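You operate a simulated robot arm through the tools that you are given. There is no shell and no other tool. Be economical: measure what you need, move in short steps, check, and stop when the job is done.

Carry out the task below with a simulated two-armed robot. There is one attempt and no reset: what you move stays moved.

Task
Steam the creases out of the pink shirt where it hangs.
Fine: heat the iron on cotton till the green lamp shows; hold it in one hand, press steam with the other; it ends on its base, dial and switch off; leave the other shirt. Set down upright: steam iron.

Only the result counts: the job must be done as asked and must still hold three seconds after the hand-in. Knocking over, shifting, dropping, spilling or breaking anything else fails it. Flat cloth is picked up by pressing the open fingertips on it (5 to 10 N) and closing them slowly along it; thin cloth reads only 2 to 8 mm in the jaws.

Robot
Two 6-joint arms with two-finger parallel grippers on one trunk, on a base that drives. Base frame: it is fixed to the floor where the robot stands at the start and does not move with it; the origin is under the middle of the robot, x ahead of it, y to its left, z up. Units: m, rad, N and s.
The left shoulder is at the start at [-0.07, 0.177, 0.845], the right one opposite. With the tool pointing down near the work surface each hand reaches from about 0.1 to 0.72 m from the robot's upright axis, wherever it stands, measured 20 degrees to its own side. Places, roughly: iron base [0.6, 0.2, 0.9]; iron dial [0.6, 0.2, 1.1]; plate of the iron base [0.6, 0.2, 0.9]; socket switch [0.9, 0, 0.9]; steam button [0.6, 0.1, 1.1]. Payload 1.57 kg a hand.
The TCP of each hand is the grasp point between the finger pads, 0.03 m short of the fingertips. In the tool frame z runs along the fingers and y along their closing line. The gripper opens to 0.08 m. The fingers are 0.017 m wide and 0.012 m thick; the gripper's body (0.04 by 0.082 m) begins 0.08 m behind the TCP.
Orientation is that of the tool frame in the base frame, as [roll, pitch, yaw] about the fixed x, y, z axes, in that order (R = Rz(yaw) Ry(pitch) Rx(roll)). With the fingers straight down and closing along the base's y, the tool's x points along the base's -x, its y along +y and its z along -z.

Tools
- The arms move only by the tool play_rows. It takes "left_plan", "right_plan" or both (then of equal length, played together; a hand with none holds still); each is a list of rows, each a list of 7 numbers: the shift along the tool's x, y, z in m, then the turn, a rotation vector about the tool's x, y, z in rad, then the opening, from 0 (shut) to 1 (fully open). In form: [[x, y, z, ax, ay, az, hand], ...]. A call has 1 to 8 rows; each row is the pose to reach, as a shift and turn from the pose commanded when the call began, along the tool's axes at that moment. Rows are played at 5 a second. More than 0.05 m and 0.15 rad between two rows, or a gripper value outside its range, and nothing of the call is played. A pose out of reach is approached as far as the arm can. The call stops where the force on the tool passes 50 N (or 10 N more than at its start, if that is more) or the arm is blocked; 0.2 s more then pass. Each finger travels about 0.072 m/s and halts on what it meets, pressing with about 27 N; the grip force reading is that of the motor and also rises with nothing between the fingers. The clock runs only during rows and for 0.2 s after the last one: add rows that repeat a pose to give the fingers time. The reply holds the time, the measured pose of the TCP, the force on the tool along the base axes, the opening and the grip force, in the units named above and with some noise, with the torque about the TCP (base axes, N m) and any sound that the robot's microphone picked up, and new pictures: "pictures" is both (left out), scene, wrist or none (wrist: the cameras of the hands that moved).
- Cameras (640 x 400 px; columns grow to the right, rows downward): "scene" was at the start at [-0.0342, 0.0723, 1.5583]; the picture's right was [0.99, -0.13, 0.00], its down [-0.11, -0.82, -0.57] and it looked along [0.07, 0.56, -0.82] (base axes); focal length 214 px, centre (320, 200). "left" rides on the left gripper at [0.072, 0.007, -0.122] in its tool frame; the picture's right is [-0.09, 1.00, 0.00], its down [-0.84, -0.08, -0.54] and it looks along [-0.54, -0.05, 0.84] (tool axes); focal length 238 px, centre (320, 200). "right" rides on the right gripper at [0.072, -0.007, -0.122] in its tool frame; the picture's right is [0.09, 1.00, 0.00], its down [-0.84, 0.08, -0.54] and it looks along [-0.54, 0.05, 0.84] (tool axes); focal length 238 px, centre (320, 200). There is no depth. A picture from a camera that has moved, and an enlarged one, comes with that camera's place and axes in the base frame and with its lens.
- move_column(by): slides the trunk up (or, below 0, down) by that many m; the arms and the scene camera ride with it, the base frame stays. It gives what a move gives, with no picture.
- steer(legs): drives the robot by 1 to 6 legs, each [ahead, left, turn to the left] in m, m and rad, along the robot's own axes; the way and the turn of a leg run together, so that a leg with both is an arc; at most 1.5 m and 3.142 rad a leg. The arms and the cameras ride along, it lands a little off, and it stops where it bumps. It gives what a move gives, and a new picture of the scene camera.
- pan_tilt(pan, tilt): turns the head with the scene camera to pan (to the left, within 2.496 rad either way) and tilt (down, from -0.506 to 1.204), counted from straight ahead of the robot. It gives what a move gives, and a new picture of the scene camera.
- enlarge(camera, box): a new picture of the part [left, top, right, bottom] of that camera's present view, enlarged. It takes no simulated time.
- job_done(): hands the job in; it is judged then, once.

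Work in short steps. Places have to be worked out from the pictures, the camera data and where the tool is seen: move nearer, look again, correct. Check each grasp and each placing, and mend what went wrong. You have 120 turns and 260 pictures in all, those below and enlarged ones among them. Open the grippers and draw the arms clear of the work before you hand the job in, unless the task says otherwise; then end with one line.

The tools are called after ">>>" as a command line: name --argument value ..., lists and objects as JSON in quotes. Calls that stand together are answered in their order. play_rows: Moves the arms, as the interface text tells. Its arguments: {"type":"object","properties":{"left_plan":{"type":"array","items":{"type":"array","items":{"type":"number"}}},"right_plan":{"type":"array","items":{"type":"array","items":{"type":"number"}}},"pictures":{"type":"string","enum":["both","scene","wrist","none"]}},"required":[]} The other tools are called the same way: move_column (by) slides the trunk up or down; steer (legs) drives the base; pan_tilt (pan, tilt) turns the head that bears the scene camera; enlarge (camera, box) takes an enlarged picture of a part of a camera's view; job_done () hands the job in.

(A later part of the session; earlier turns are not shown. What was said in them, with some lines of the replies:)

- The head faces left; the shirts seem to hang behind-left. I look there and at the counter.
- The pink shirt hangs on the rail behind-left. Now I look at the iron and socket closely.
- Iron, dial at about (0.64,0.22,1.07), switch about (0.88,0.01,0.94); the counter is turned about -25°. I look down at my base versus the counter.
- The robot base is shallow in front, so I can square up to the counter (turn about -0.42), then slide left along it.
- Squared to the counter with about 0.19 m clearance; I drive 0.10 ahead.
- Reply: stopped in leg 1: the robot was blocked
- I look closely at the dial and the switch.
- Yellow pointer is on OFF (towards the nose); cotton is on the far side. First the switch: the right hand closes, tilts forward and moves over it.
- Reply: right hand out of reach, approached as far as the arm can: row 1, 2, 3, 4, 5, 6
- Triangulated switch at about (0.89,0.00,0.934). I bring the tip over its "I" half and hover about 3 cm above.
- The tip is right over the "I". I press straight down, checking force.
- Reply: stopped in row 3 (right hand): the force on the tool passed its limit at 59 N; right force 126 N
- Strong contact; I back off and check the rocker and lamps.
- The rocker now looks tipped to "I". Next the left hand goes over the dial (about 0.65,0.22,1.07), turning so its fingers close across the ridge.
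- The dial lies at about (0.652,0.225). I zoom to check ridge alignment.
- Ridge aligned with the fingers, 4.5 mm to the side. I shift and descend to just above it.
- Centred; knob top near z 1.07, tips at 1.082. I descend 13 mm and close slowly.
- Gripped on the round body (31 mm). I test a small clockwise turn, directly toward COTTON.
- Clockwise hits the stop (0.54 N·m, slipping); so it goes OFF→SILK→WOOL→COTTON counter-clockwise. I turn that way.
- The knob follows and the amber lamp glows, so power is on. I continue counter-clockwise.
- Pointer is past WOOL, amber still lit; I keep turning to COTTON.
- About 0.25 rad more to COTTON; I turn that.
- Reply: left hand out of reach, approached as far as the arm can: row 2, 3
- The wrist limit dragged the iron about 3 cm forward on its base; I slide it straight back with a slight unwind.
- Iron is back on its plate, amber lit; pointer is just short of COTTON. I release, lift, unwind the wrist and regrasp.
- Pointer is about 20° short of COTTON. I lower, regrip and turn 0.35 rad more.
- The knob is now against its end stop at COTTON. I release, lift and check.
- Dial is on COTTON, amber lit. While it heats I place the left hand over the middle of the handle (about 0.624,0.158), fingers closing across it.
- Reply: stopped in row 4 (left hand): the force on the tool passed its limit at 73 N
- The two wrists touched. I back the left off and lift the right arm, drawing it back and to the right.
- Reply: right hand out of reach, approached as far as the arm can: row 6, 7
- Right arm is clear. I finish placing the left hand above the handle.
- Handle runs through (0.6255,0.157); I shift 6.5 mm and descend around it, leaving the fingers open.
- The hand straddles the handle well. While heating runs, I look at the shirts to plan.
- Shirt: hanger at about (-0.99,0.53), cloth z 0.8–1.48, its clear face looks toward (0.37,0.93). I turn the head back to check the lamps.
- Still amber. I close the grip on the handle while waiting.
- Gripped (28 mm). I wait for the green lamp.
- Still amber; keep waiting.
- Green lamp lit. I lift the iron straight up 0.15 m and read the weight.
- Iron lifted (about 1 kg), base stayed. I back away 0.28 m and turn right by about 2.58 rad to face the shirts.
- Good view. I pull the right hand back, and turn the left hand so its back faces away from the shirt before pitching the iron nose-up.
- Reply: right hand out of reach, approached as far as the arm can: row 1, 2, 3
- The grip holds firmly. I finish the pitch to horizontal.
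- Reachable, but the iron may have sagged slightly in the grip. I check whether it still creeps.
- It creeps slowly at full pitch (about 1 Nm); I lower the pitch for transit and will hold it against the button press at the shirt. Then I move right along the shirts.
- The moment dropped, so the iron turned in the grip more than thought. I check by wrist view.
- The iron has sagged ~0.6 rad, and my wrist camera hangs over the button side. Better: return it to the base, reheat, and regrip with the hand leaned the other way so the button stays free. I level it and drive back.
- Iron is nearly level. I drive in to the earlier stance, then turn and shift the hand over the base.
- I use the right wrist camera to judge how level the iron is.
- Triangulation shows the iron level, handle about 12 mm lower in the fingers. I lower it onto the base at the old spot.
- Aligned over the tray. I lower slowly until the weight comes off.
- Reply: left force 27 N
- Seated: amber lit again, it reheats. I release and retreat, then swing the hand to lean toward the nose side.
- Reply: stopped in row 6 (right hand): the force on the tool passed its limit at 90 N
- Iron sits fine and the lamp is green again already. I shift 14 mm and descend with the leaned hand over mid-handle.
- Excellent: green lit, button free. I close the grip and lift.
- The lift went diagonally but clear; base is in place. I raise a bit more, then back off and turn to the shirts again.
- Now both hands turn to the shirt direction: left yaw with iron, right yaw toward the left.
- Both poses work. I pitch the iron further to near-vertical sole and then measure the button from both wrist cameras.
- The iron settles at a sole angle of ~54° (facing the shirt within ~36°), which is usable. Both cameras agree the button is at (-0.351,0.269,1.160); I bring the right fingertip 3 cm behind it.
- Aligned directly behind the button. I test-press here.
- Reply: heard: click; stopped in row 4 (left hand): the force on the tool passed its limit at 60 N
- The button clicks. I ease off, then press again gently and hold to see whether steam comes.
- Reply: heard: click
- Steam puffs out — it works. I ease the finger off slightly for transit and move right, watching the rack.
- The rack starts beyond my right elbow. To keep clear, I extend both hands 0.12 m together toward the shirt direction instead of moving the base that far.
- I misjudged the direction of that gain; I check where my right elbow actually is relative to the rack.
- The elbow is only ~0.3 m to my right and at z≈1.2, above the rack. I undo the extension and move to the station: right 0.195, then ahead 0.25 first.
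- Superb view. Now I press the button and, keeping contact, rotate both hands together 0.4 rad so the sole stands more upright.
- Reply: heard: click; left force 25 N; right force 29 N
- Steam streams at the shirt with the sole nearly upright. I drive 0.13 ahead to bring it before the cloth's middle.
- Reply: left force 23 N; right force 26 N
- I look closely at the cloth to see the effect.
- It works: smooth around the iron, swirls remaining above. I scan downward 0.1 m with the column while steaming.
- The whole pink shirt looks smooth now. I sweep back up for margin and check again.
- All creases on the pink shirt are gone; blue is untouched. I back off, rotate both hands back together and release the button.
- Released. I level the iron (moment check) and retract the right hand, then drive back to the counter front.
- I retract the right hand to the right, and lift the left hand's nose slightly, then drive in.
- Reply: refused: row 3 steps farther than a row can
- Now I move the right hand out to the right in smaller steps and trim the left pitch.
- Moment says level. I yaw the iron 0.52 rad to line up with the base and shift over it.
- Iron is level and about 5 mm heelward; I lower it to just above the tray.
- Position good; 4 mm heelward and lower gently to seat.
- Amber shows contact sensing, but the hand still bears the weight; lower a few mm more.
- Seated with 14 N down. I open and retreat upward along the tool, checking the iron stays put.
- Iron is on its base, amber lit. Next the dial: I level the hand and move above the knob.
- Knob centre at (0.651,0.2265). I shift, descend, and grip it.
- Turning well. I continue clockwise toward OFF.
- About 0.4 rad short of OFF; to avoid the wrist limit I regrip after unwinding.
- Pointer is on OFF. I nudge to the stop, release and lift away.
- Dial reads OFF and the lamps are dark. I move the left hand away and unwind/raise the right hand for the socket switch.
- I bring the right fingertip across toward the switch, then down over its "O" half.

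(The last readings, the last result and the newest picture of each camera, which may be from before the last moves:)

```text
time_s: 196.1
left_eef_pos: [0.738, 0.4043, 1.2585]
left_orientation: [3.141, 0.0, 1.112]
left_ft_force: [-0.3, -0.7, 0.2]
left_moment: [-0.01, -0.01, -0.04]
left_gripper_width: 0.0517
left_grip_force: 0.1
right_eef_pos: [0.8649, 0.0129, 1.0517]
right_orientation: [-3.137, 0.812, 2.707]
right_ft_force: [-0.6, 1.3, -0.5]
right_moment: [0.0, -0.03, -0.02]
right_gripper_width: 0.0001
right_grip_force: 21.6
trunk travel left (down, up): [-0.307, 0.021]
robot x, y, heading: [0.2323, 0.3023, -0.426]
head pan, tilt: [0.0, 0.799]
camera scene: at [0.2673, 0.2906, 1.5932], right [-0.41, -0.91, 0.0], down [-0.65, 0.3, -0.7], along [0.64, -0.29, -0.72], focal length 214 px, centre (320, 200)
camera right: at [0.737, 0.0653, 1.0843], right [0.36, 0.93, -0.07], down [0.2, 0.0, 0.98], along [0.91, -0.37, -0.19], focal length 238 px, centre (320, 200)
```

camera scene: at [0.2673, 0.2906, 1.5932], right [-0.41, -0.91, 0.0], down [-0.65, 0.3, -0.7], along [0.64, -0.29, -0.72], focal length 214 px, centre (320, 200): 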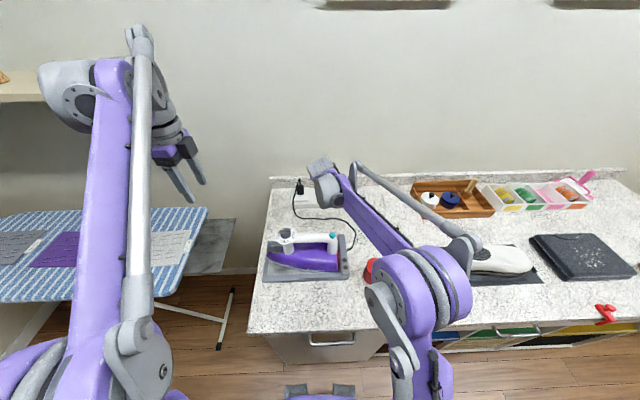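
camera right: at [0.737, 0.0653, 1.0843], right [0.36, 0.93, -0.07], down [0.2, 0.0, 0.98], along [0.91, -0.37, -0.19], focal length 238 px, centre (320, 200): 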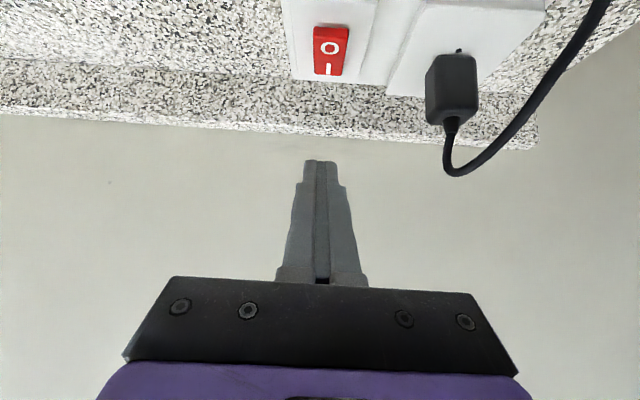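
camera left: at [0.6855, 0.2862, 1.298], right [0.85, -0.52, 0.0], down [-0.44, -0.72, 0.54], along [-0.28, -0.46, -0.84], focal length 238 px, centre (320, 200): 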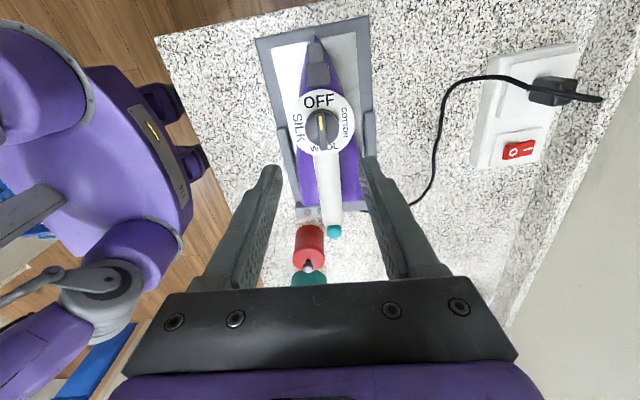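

The O half lies about 11 mm nearer; I come down on it and press.

>>> play_rows --right_plan '[[0.024, -0.0005, 0.007, 0, 0, 0, 0], [0.0405, -0.0005, 0.0226, 0, 0, 0, 0], [0.0659, -0.0005, 0.0467, 0, 0, 0, 0], [0.0731, -0.0005, 0.0535, 0, 0, 0, 0], [0.0775, -0.0005, 0.0577, 0, 0, 0, 0], [0.0804, -0.0005, 0.0604, 0, 0, 0, 0]]' --pictures "wrist"

```text
time_s: 197.1
left_eef_pos: [0.7339, 0.4065, 1.2616]
left_orientation: [3.135, -0.001, 1.112]
left_ft_force: [-0.2, -0.3, 0.4]
left_moment: [-0.01, 0.01, 0.01]
left_gripper_width: 0.052
left_grip_force: 0.0
right_eef_pos: [0.8519, 0.0165, 0.9679]
right_orientation: [-3.14, 0.831, 2.709]
right_ft_force: [-8.8, 1.0, 38.6]
right_moment: [-0.16, -0.42, -0.44]
right_gripper_width: 0.0001
right_grip_force: 21.4
trunk travel left (down, up): [-0.307, 0.021]
robot x, y, heading: [0.2309, 0.3056, -0.424]
head pan, tilt: [0.0, 0.799]
stopped in row 5 (right hand): the force on the tool passed its limit at 57 N (the readings are from after the stop); the commanded pose is now the measured one
camera right: at [0.7244, 0.0686, 0.9994], right [0.36, 0.93, -0.07], down [0.18, 0.0, 0.98], along [0.92, -0.37, -0.17], focal length 238 px, centre (320, 200)
```

right: 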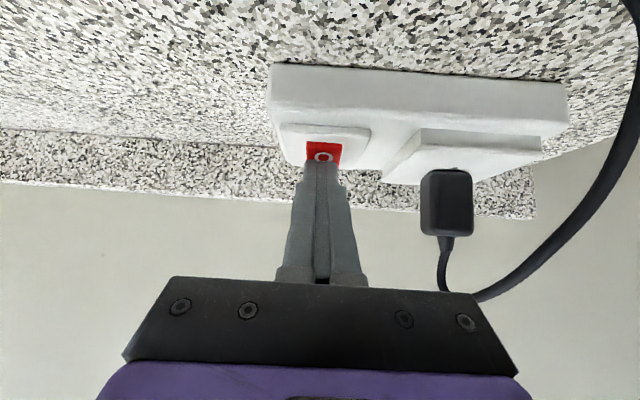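

Pressed; I back off and look at the rocker.

>>> play_rows --right_plan '[[-0.02, 0, -0.018, 0, 0, 0, 0], [-0.045, 0, -0.042, 0, 0, 0, 0], [-0.065, 0, -0.062, 0, 0, 0, 0]]' --pictures "wrist"

>>> enlarge --camera "right" --box '[270, 0, 400, 110]'

>>> enlarge --camera "scene" --box '[250, 170, 370, 290]'

```text
time_s: 197.9
left_eef_pos: [0.7385, 0.4043, 1.2582]
left_orientation: [3.141, 0.0, 1.114]
left_ft_force: [0.3, -0.1, 0.4]
left_moment: [-0.01, 0.02, -0.02]
left_gripper_width: 0.0523
left_grip_force: 0.0
right_eef_pos: [0.8528, 0.0151, 1.0534]
right_orientation: [-3.139, 0.822, 2.708]
right_ft_force: [1.1, 0.3, 0.3]
right_moment: [0.01, -0.03, 0.04]
right_gripper_width: 0.0
right_grip_force: 21.4
trunk travel left (down, up): [-0.307, 0.021]
robot x, y, heading: [0.2363, 0.3061, -0.428]
head pan, tilt: [0.0, 0.799]
camera right: at [0.7251, 0.0681, 1.0855], right [0.36, 0.93, -0.07], down [0.19, 0.0, 0.98], along [0.91, -0.37, -0.18], focal length 238 px, centre (320, 200)
```

right: 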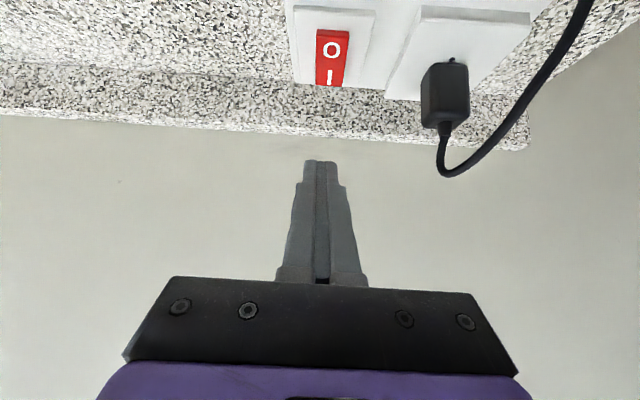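

```text
3.64 times, centred on (335, 55) of right
camera zoom: at [0.7251, 0.0681, 1.0855], right [0.36, 0.93, -0.07], down [0.19, 0.0, 0.98], along [0.91, -0.37, -0.18], focal length 867 px, centre (266, 727)
```

zoom: 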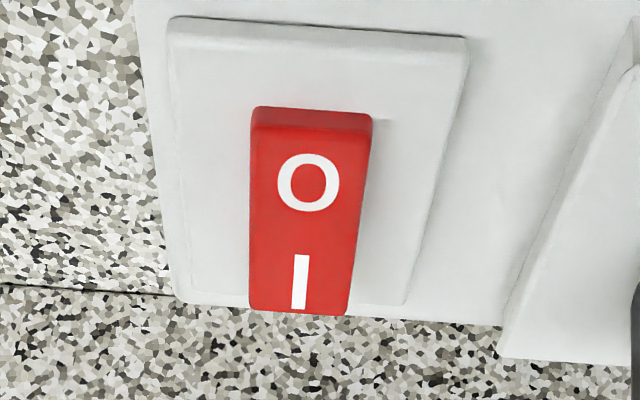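

```text
3.33 times, centred on (310, 230) of scene
camera zoom: at [0.2674, 0.2907, 1.5932], right [-0.41, -0.91, 0.0], down [-0.65, 0.3, -0.7], along [0.63, -0.29, -0.72], focal length 715 px, centre (353, 100)
```

zoom: 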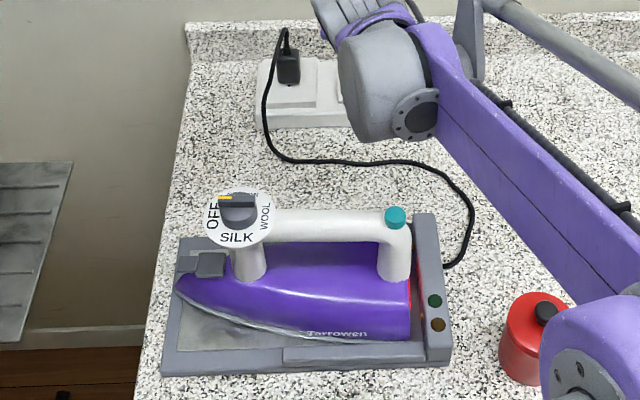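

The rocker's face now looks less foreshortened, suggesting it flipped to "O". I retract the right arm and verify from the scene camera.

>>> play_rows --right_plan '[[-0.02, -0.02, -0.03, 0, 0, 0, 0], [-0.03, -0.05, -0.06, 0, 0, 0, 0], [-0.03, -0.085, -0.09, 0, 0, 0, 0], [-0.03, -0.12, -0.12, 0, 0, 0, 0], [-0.02, -0.155, -0.15, 0, 0, 0, 0], [-0.01, -0.19, -0.18, 0, 0, 0, 0], [0.01, -0.215, -0.21, 0, 0, 0, 0], [0.03, -0.24, -0.24, 0, 0, 0, 0.3]]' --pictures "scene"

>>> enlarge --camera "scene" --box '[280, 165, 360, 225]'

>>> enlarge --camera "scene" --box '[250, 170, 370, 290]'

```text
time_s: 199.7
left_eef_pos: [0.7374, 0.405, 1.2575]
left_orientation: [3.139, 0.0, 1.112]
left_ft_force: [-0.3, 0.5, -0.3]
left_moment: [-0.02, 0.0, 0.02]
left_gripper_width: 0.0521
left_grip_force: 0.0
right_eef_pos: [0.5744, -0.1192, 1.1967]
right_orientation: [-3.138, 0.823, 2.71]
right_ft_force: [-1.0, 0.3, -0.2]
right_moment: [0.03, -0.04, 0.0]
right_gripper_width: 0.0243
right_grip_force: 0.0
trunk travel left (down, up): [-0.307, 0.021]
robot x, y, heading: [0.2286, 0.3054, -0.423]
head pan, tilt: [0.0, 0.799]
camera scene: at [0.2656, 0.2913, 1.5932], right [-0.41, -0.91, 0.0], down [-0.65, 0.3, -0.7], along [0.64, -0.29, -0.72], focal length 214 px, centre (320, 200)
```

scene: 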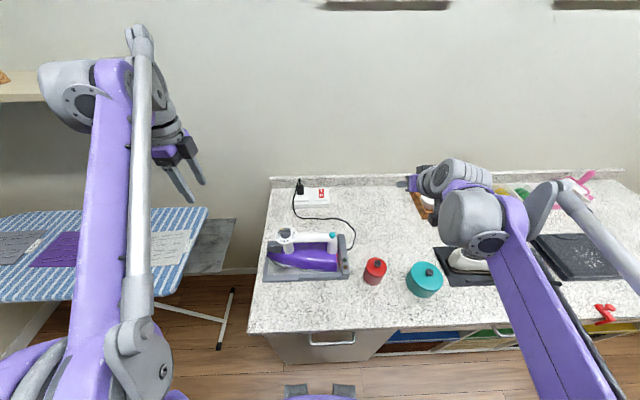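

```text
6.67 times, centred on (320, 195) of scene
camera zoom: at [0.2656, 0.2913, 1.5932], right [-0.41, -0.91, 0.0], down [-0.65, 0.3, -0.7], along [0.64, -0.29, -0.72], focal length 1430 px, centre (320, 233)
```

zoom: 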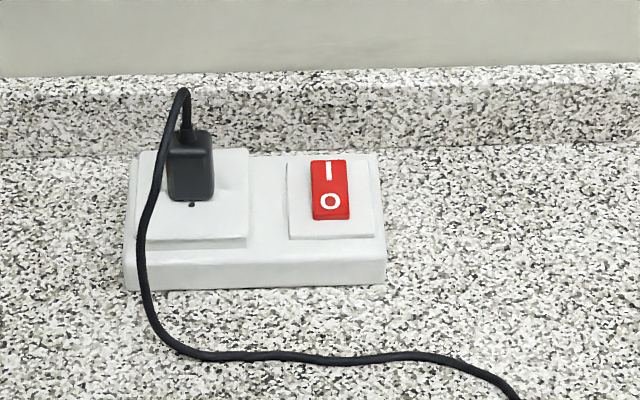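

```text
3.33 times, centred on (310, 230) of scene
camera zoom: at [0.2656, 0.2913, 1.5932], right [-0.41, -0.91, 0.0], down [-0.65, 0.3, -0.7], along [0.64, -0.29, -0.72], focal length 715 px, centre (353, 100)
```

zoom: 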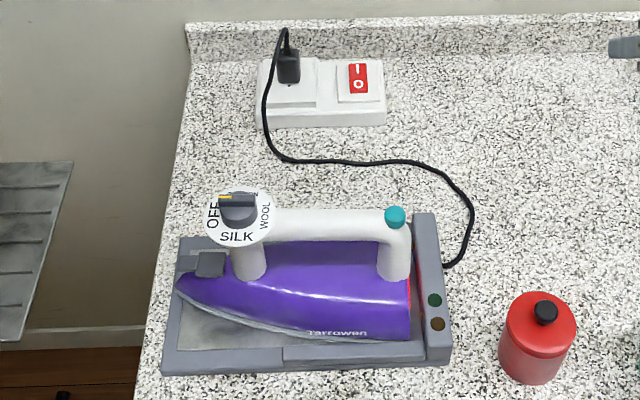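

The rocker's proportions match its original OFF state, dial reads OFF, lamps are dark, and the iron rests upright on its base. I open both grippers clear of the work and check one last time.

>>> play_rows --left_plan '[[0, 0, 0, 0, 0, 0, 1], [0, 0, -0.02, 0, 0, 0, 1], [0, 0, -0.02, 0, 0, 0, 1]]' --right_plan '[[0, 0, 0, 0, 0, 0, 1], [0, 0, -0.02, 0, 0, 0, 1], [0, 0, -0.04, 0, 0, 0, 1]]' --pictures "scene"

>>> enlarge --camera "left" --box '[260, 60, 640, 300]'

```text
time_s: 200.5
left_eef_pos: [0.7385, 0.4051, 1.2793]
left_orientation: [3.141, 0.0, 1.113]
left_ft_force: [-0.1, -0.3, 0.1]
left_moment: [0.01, 0.0, 0.01]
left_gripper_width: 0.0799
left_grip_force: 0.0
right_eef_pos: [0.5477, -0.1057, 1.2235]
right_orientation: [-3.139, 0.822, 2.71]
right_ft_force: [0.4, 0.8, 0.2]
right_moment: [-0.02, -0.02, 0.02]
right_gripper_width: 0.08
right_grip_force: 0.0
trunk travel left (down, up): [-0.307, 0.021]
robot x, y, heading: [0.2349, 0.3045, -0.423]
head pan, tilt: [0.0, 0.799]
camera scene: at [0.2666, 0.2911, 1.5932], right [-0.41, -0.91, 0.0], down [-0.65, 0.3, -0.7], along [0.64, -0.29, -0.72], focal length 214 px, centre (320, 200)
```

scene: 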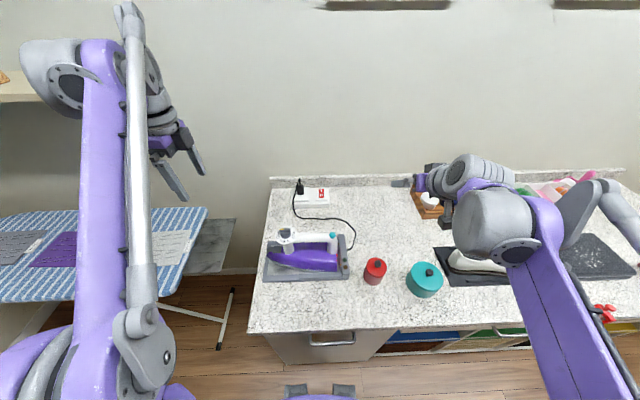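

```text
1.67 times, centred on (450, 180) of left
camera zoom: at [0.7756, 0.4664, 1.3979], right [0.85, -0.52, 0.0], down [-0.44, -0.72, 0.54], along [-0.28, -0.46, -0.84], focal length 397 px, centre (103, 233)
```

zoom: 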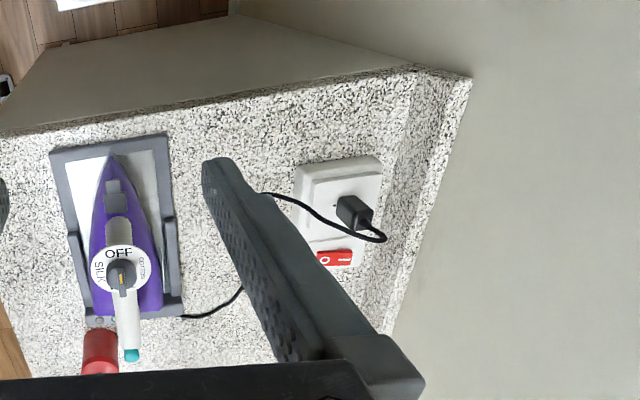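

One closer look at the rocker from the side.

>>> enlarge --camera "left" --box '[430, 190, 490, 230]'

```text
10.00 times, centred on (460, 210) of left
camera zoom: at [0.7756, 0.4664, 1.3979], right [0.85, -0.52, 0.0], down [-0.44, -0.72, 0.54], along [-0.28, -0.46, -0.84], focal length 2384 px, centre (-1080, 100)
```

zoom: 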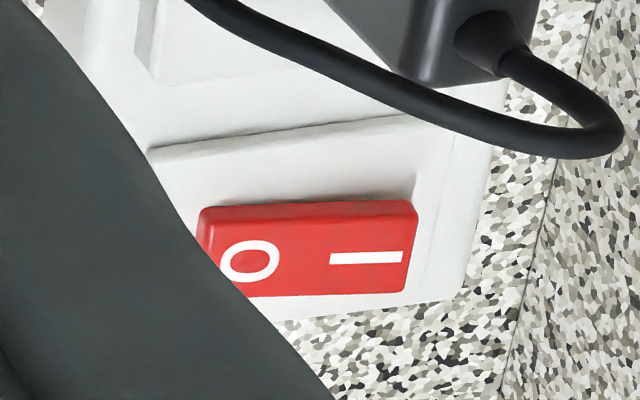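

It's hard to be certain; a second press nearer the end of "O" can only confirm it. I bring the closed right fingertip back over it.

>>> play_rows --right_plan '[[-0.0203, 0.0341, 0.0219, 0, 0, 0, 0.5], [-0.0407, 0.0683, 0.0438, 0, 0, 0, 0], [-0.061, 0.1024, 0.0657, 0, 0, 0, 0], [-0.0813, 0.1365, 0.0875, 0, 0, 0, 0], [-0.1016, 0.1706, 0.1094, 0, 0, 0, 0], [-0.122, 0.2048, 0.1313, 0, 0, 0, 0], [-0.1423, 0.2389, 0.1532, 0, 0, 0, 0], [-0.1423, 0.2389, 0.1532, 0, 0, 0, 0]]' --pictures "none"

>>> play_rows --right_plan '[[0.033, 0, 0.0306, 0, 0, 0, 0], [0.0659, 0, 0.0613, 0, 0, 0, 0], [0.0989, 0, 0.0919, 0, 0, 0, 0], [0.1319, 0, 0.1225, 0, 0, 0, 0], [0.1487, 0, 0.1382, 0, 0, 0, 0]]' --pictures "wrist"

```text
time_s: 202.3
left_eef_pos: [0.7371, 0.4048, 1.2779]
left_orientation: [3.14, -0.002, 1.114]
left_ft_force: [1.1, -0.3, 0.0]
left_moment: [0.01, 0.03, -0.01]
left_gripper_width: 0.0802
left_grip_force: 0.0
right_eef_pos: [0.838, 0.0207, 1.2234]
right_orientation: [-3.139, 0.826, 2.709]
right_ft_force: [-0.4, 0.1, -0.2]
right_moment: [0.0, -0.02, 0.03]
right_gripper_width: 0.0
right_grip_force: 21.5
trunk travel left (down, up): [-0.307, 0.021]
robot x, y, heading: [0.2345, 0.3068, -0.427]
head pan, tilt: [0.0, 0.799]
```

```text
time_s: 203.5
left_eef_pos: [0.738, 0.405, 1.2776]
left_orientation: [3.141, 0.001, 1.113]
left_ft_force: [-0.6, 0.7, -0.2]
left_moment: [0.0, -0.01, 0.01]
left_gripper_width: 0.0798
left_grip_force: 0.1
right_eef_pos: [0.8372, 0.0201, 1.0205]
right_orientation: [-3.141, 0.822, 2.708]
right_ft_force: [-0.3, 0.8, 0.3]
right_moment: [0.02, -0.04, 0.0]
right_gripper_width: 0.0
right_grip_force: 21.8
trunk travel left (down, up): [-0.307, 0.021]
robot x, y, heading: [0.2337, 0.3055, -0.426]
head pan, tilt: [0.0, 0.799]
camera right: at [0.7094, 0.0725, 1.0511], right [0.36, 0.93, -0.07], down [0.19, 0.0, 0.98], along [0.91, -0.37, -0.18], focal length 238 px, centre (320, 200)
```

right: 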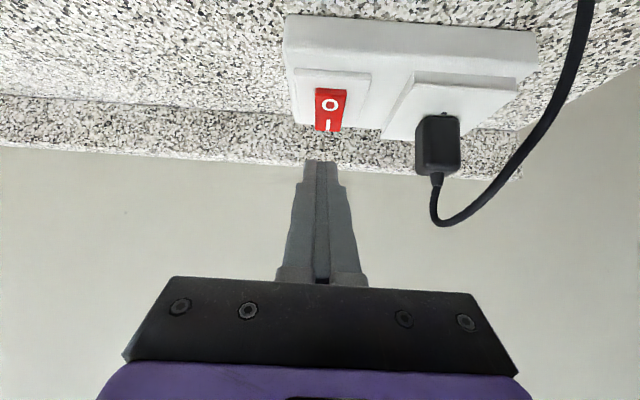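

The tip is above the near part of "O". I press straight down.

>>> play_rows --right_plan '[[0.0234, 0.001, 0.0218, 0, 0, 0, 0], [0.0352, 0.001, 0.0327, 0, 0, 0, 0], [0.041, 0.001, 0.0381, 0, 0, 0, 0], [0.0454, 0.001, 0.0422, 0, 0, 0, 0], [0.0483, 0.001, 0.0449, 0, 0, 0, 0]]' --pictures "wrist"

>>> play_rows --right_plan '[[-0.022, 0, -0.02, 0, 0, 0, 0], [-0.048, 0, -0.045, 0, 0, 0, 0]]' --pictures "wrist"

```text
time_s: 204.7
left_eef_pos: [0.7328, 0.4071, 1.28]
left_orientation: [3.136, 0.0, 1.11]
left_ft_force: [0.7, 0.4, 0.4]
left_moment: [-0.02, -0.03, 0.02]
left_gripper_width: 0.0799
left_grip_force: 0.0
right_eef_pos: [0.8376, 0.0235, 0.9631]
right_orientation: [-3.14, 0.84, 2.713]
right_ft_force: [-7.9, 1.3, 34.7]
right_moment: [-0.16, -0.42, -0.31]
right_gripper_width: 0.0002
right_grip_force: 21.5
trunk travel left (down, up): [-0.307, 0.021]
robot x, y, heading: [0.2333, 0.3061, -0.421]
head pan, tilt: [0.0, 0.799]
stopped in row 5 (right hand): the force on the tool passed its limit at 55 N (the readings are from after the stop); the commanded pose is now the measured one
camera right: at [0.7092, 0.0754, 0.991], right [0.36, 0.93, -0.07], down [0.17, 0.01, 0.98], along [0.92, -0.37, -0.16], focal length 238 px, centre (320, 200)
```

right: 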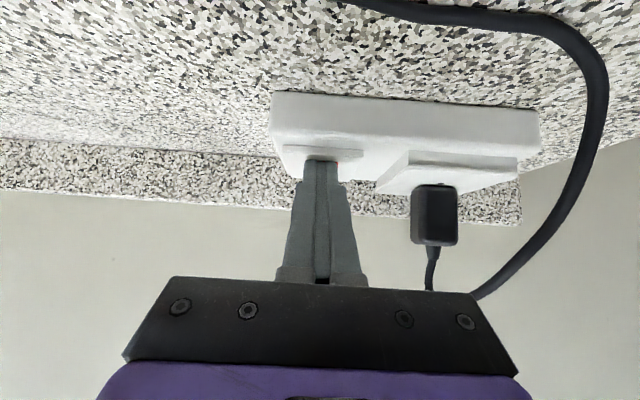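

```text
time_s: 205.3
left_eef_pos: [0.7367, 0.4047, 1.2782]
left_orientation: [3.139, 0.0, 1.113]
left_ft_force: [0.3, 0.0, -0.9]
left_moment: [0.01, -0.02, 0.02]
left_gripper_width: 0.0801
left_grip_force: 0.0
right_eef_pos: [0.8368, 0.0228, 1.0232]
right_orientation: [-3.14, 0.83, 2.714]
right_ft_force: [0.9, 0.2, -0.3]
right_moment: [0.0, 0.02, 0.01]
right_gripper_width: 0.0001
right_grip_force: 21.1
trunk travel left (down, up): [-0.307, 0.021]
robot x, y, heading: [0.2348, 0.3056, -0.426]
head pan, tilt: [0.0, 0.799]
camera right: at [0.7102, 0.0741, 1.054], right [0.36, 0.93, -0.07], down [0.18, 0.0, 0.98], along [0.92, -0.37, -0.17], focal length 238 px, centre (320, 200)
```

right: 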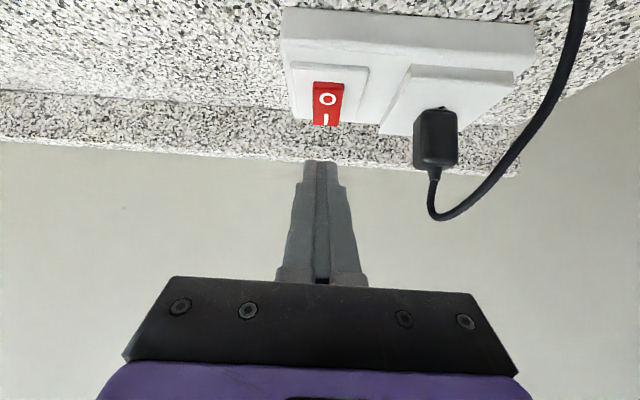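

The rocker is unchanged by the second press, so it was already off. I retract and open the right hand.

>>> play_rows --right_plan '[[-0.02, -0.02, -0.03, 0, 0, 0, 0], [-0.03, -0.05, -0.06, 0, 0, 0, 0], [-0.03, -0.085, -0.09, 0, 0, 0, 0], [-0.03, -0.12, -0.12, 0, 0, 0, 0], [-0.02, -0.155, -0.15, 0, 0, 0, 0], [-0.01, -0.19, -0.18, 0, 0, 0, 0.5], [0.01, -0.215, -0.21, 0, 0, 0, 1], [0.03, -0.24, -0.24, 0, 0, 0, 1]]' --pictures "scene"

```text
time_s: 207.1
left_eef_pos: [0.7369, 0.4055, 1.2779]
left_orientation: [3.14, 0.0, 1.113]
left_ft_force: [-0.1, -0.2, 0.0]
left_moment: [-0.01, -0.01, -0.04]
left_gripper_width: 0.0801
left_grip_force: 0.0
right_eef_pos: [0.557, -0.1129, 1.1621]
right_orientation: [-3.137, 0.832, 2.713]
right_ft_force: [-0.3, 0.0, 0.7]
right_moment: [0.04, -0.03, -0.03]
right_gripper_width: 0.0801
right_grip_force: 0.0
trunk travel left (down, up): [-0.307, 0.021]
robot x, y, heading: [0.2357, 0.3032, -0.425]
head pan, tilt: [0.0, 0.799]
camera scene: at [0.2655, 0.2912, 1.5932], right [-0.41, -0.91, 0.0], down [-0.65, 0.3, -0.7], along [0.64, -0.29, -0.72], focal length 214 px, centre (320, 200)
```

scene: 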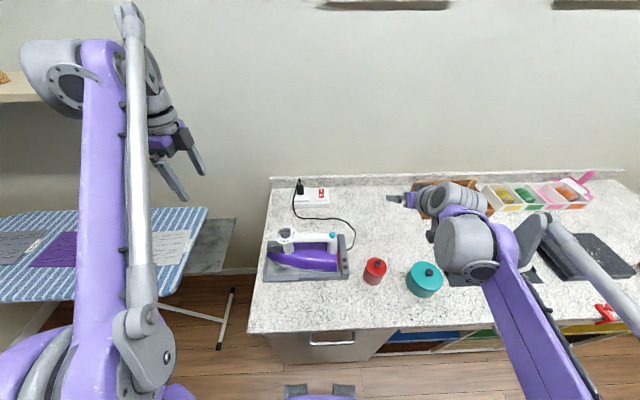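

Everything is in place and both arms are clear; I hand in.

>>> job_done

```text
The job is handed in.
```

The pink shirt is steamed smooth where it hangs and the blue shirt is untouched. The iron stands upright on its base, dial at OFF; the socket switch is off, judged by how the rocker sits.
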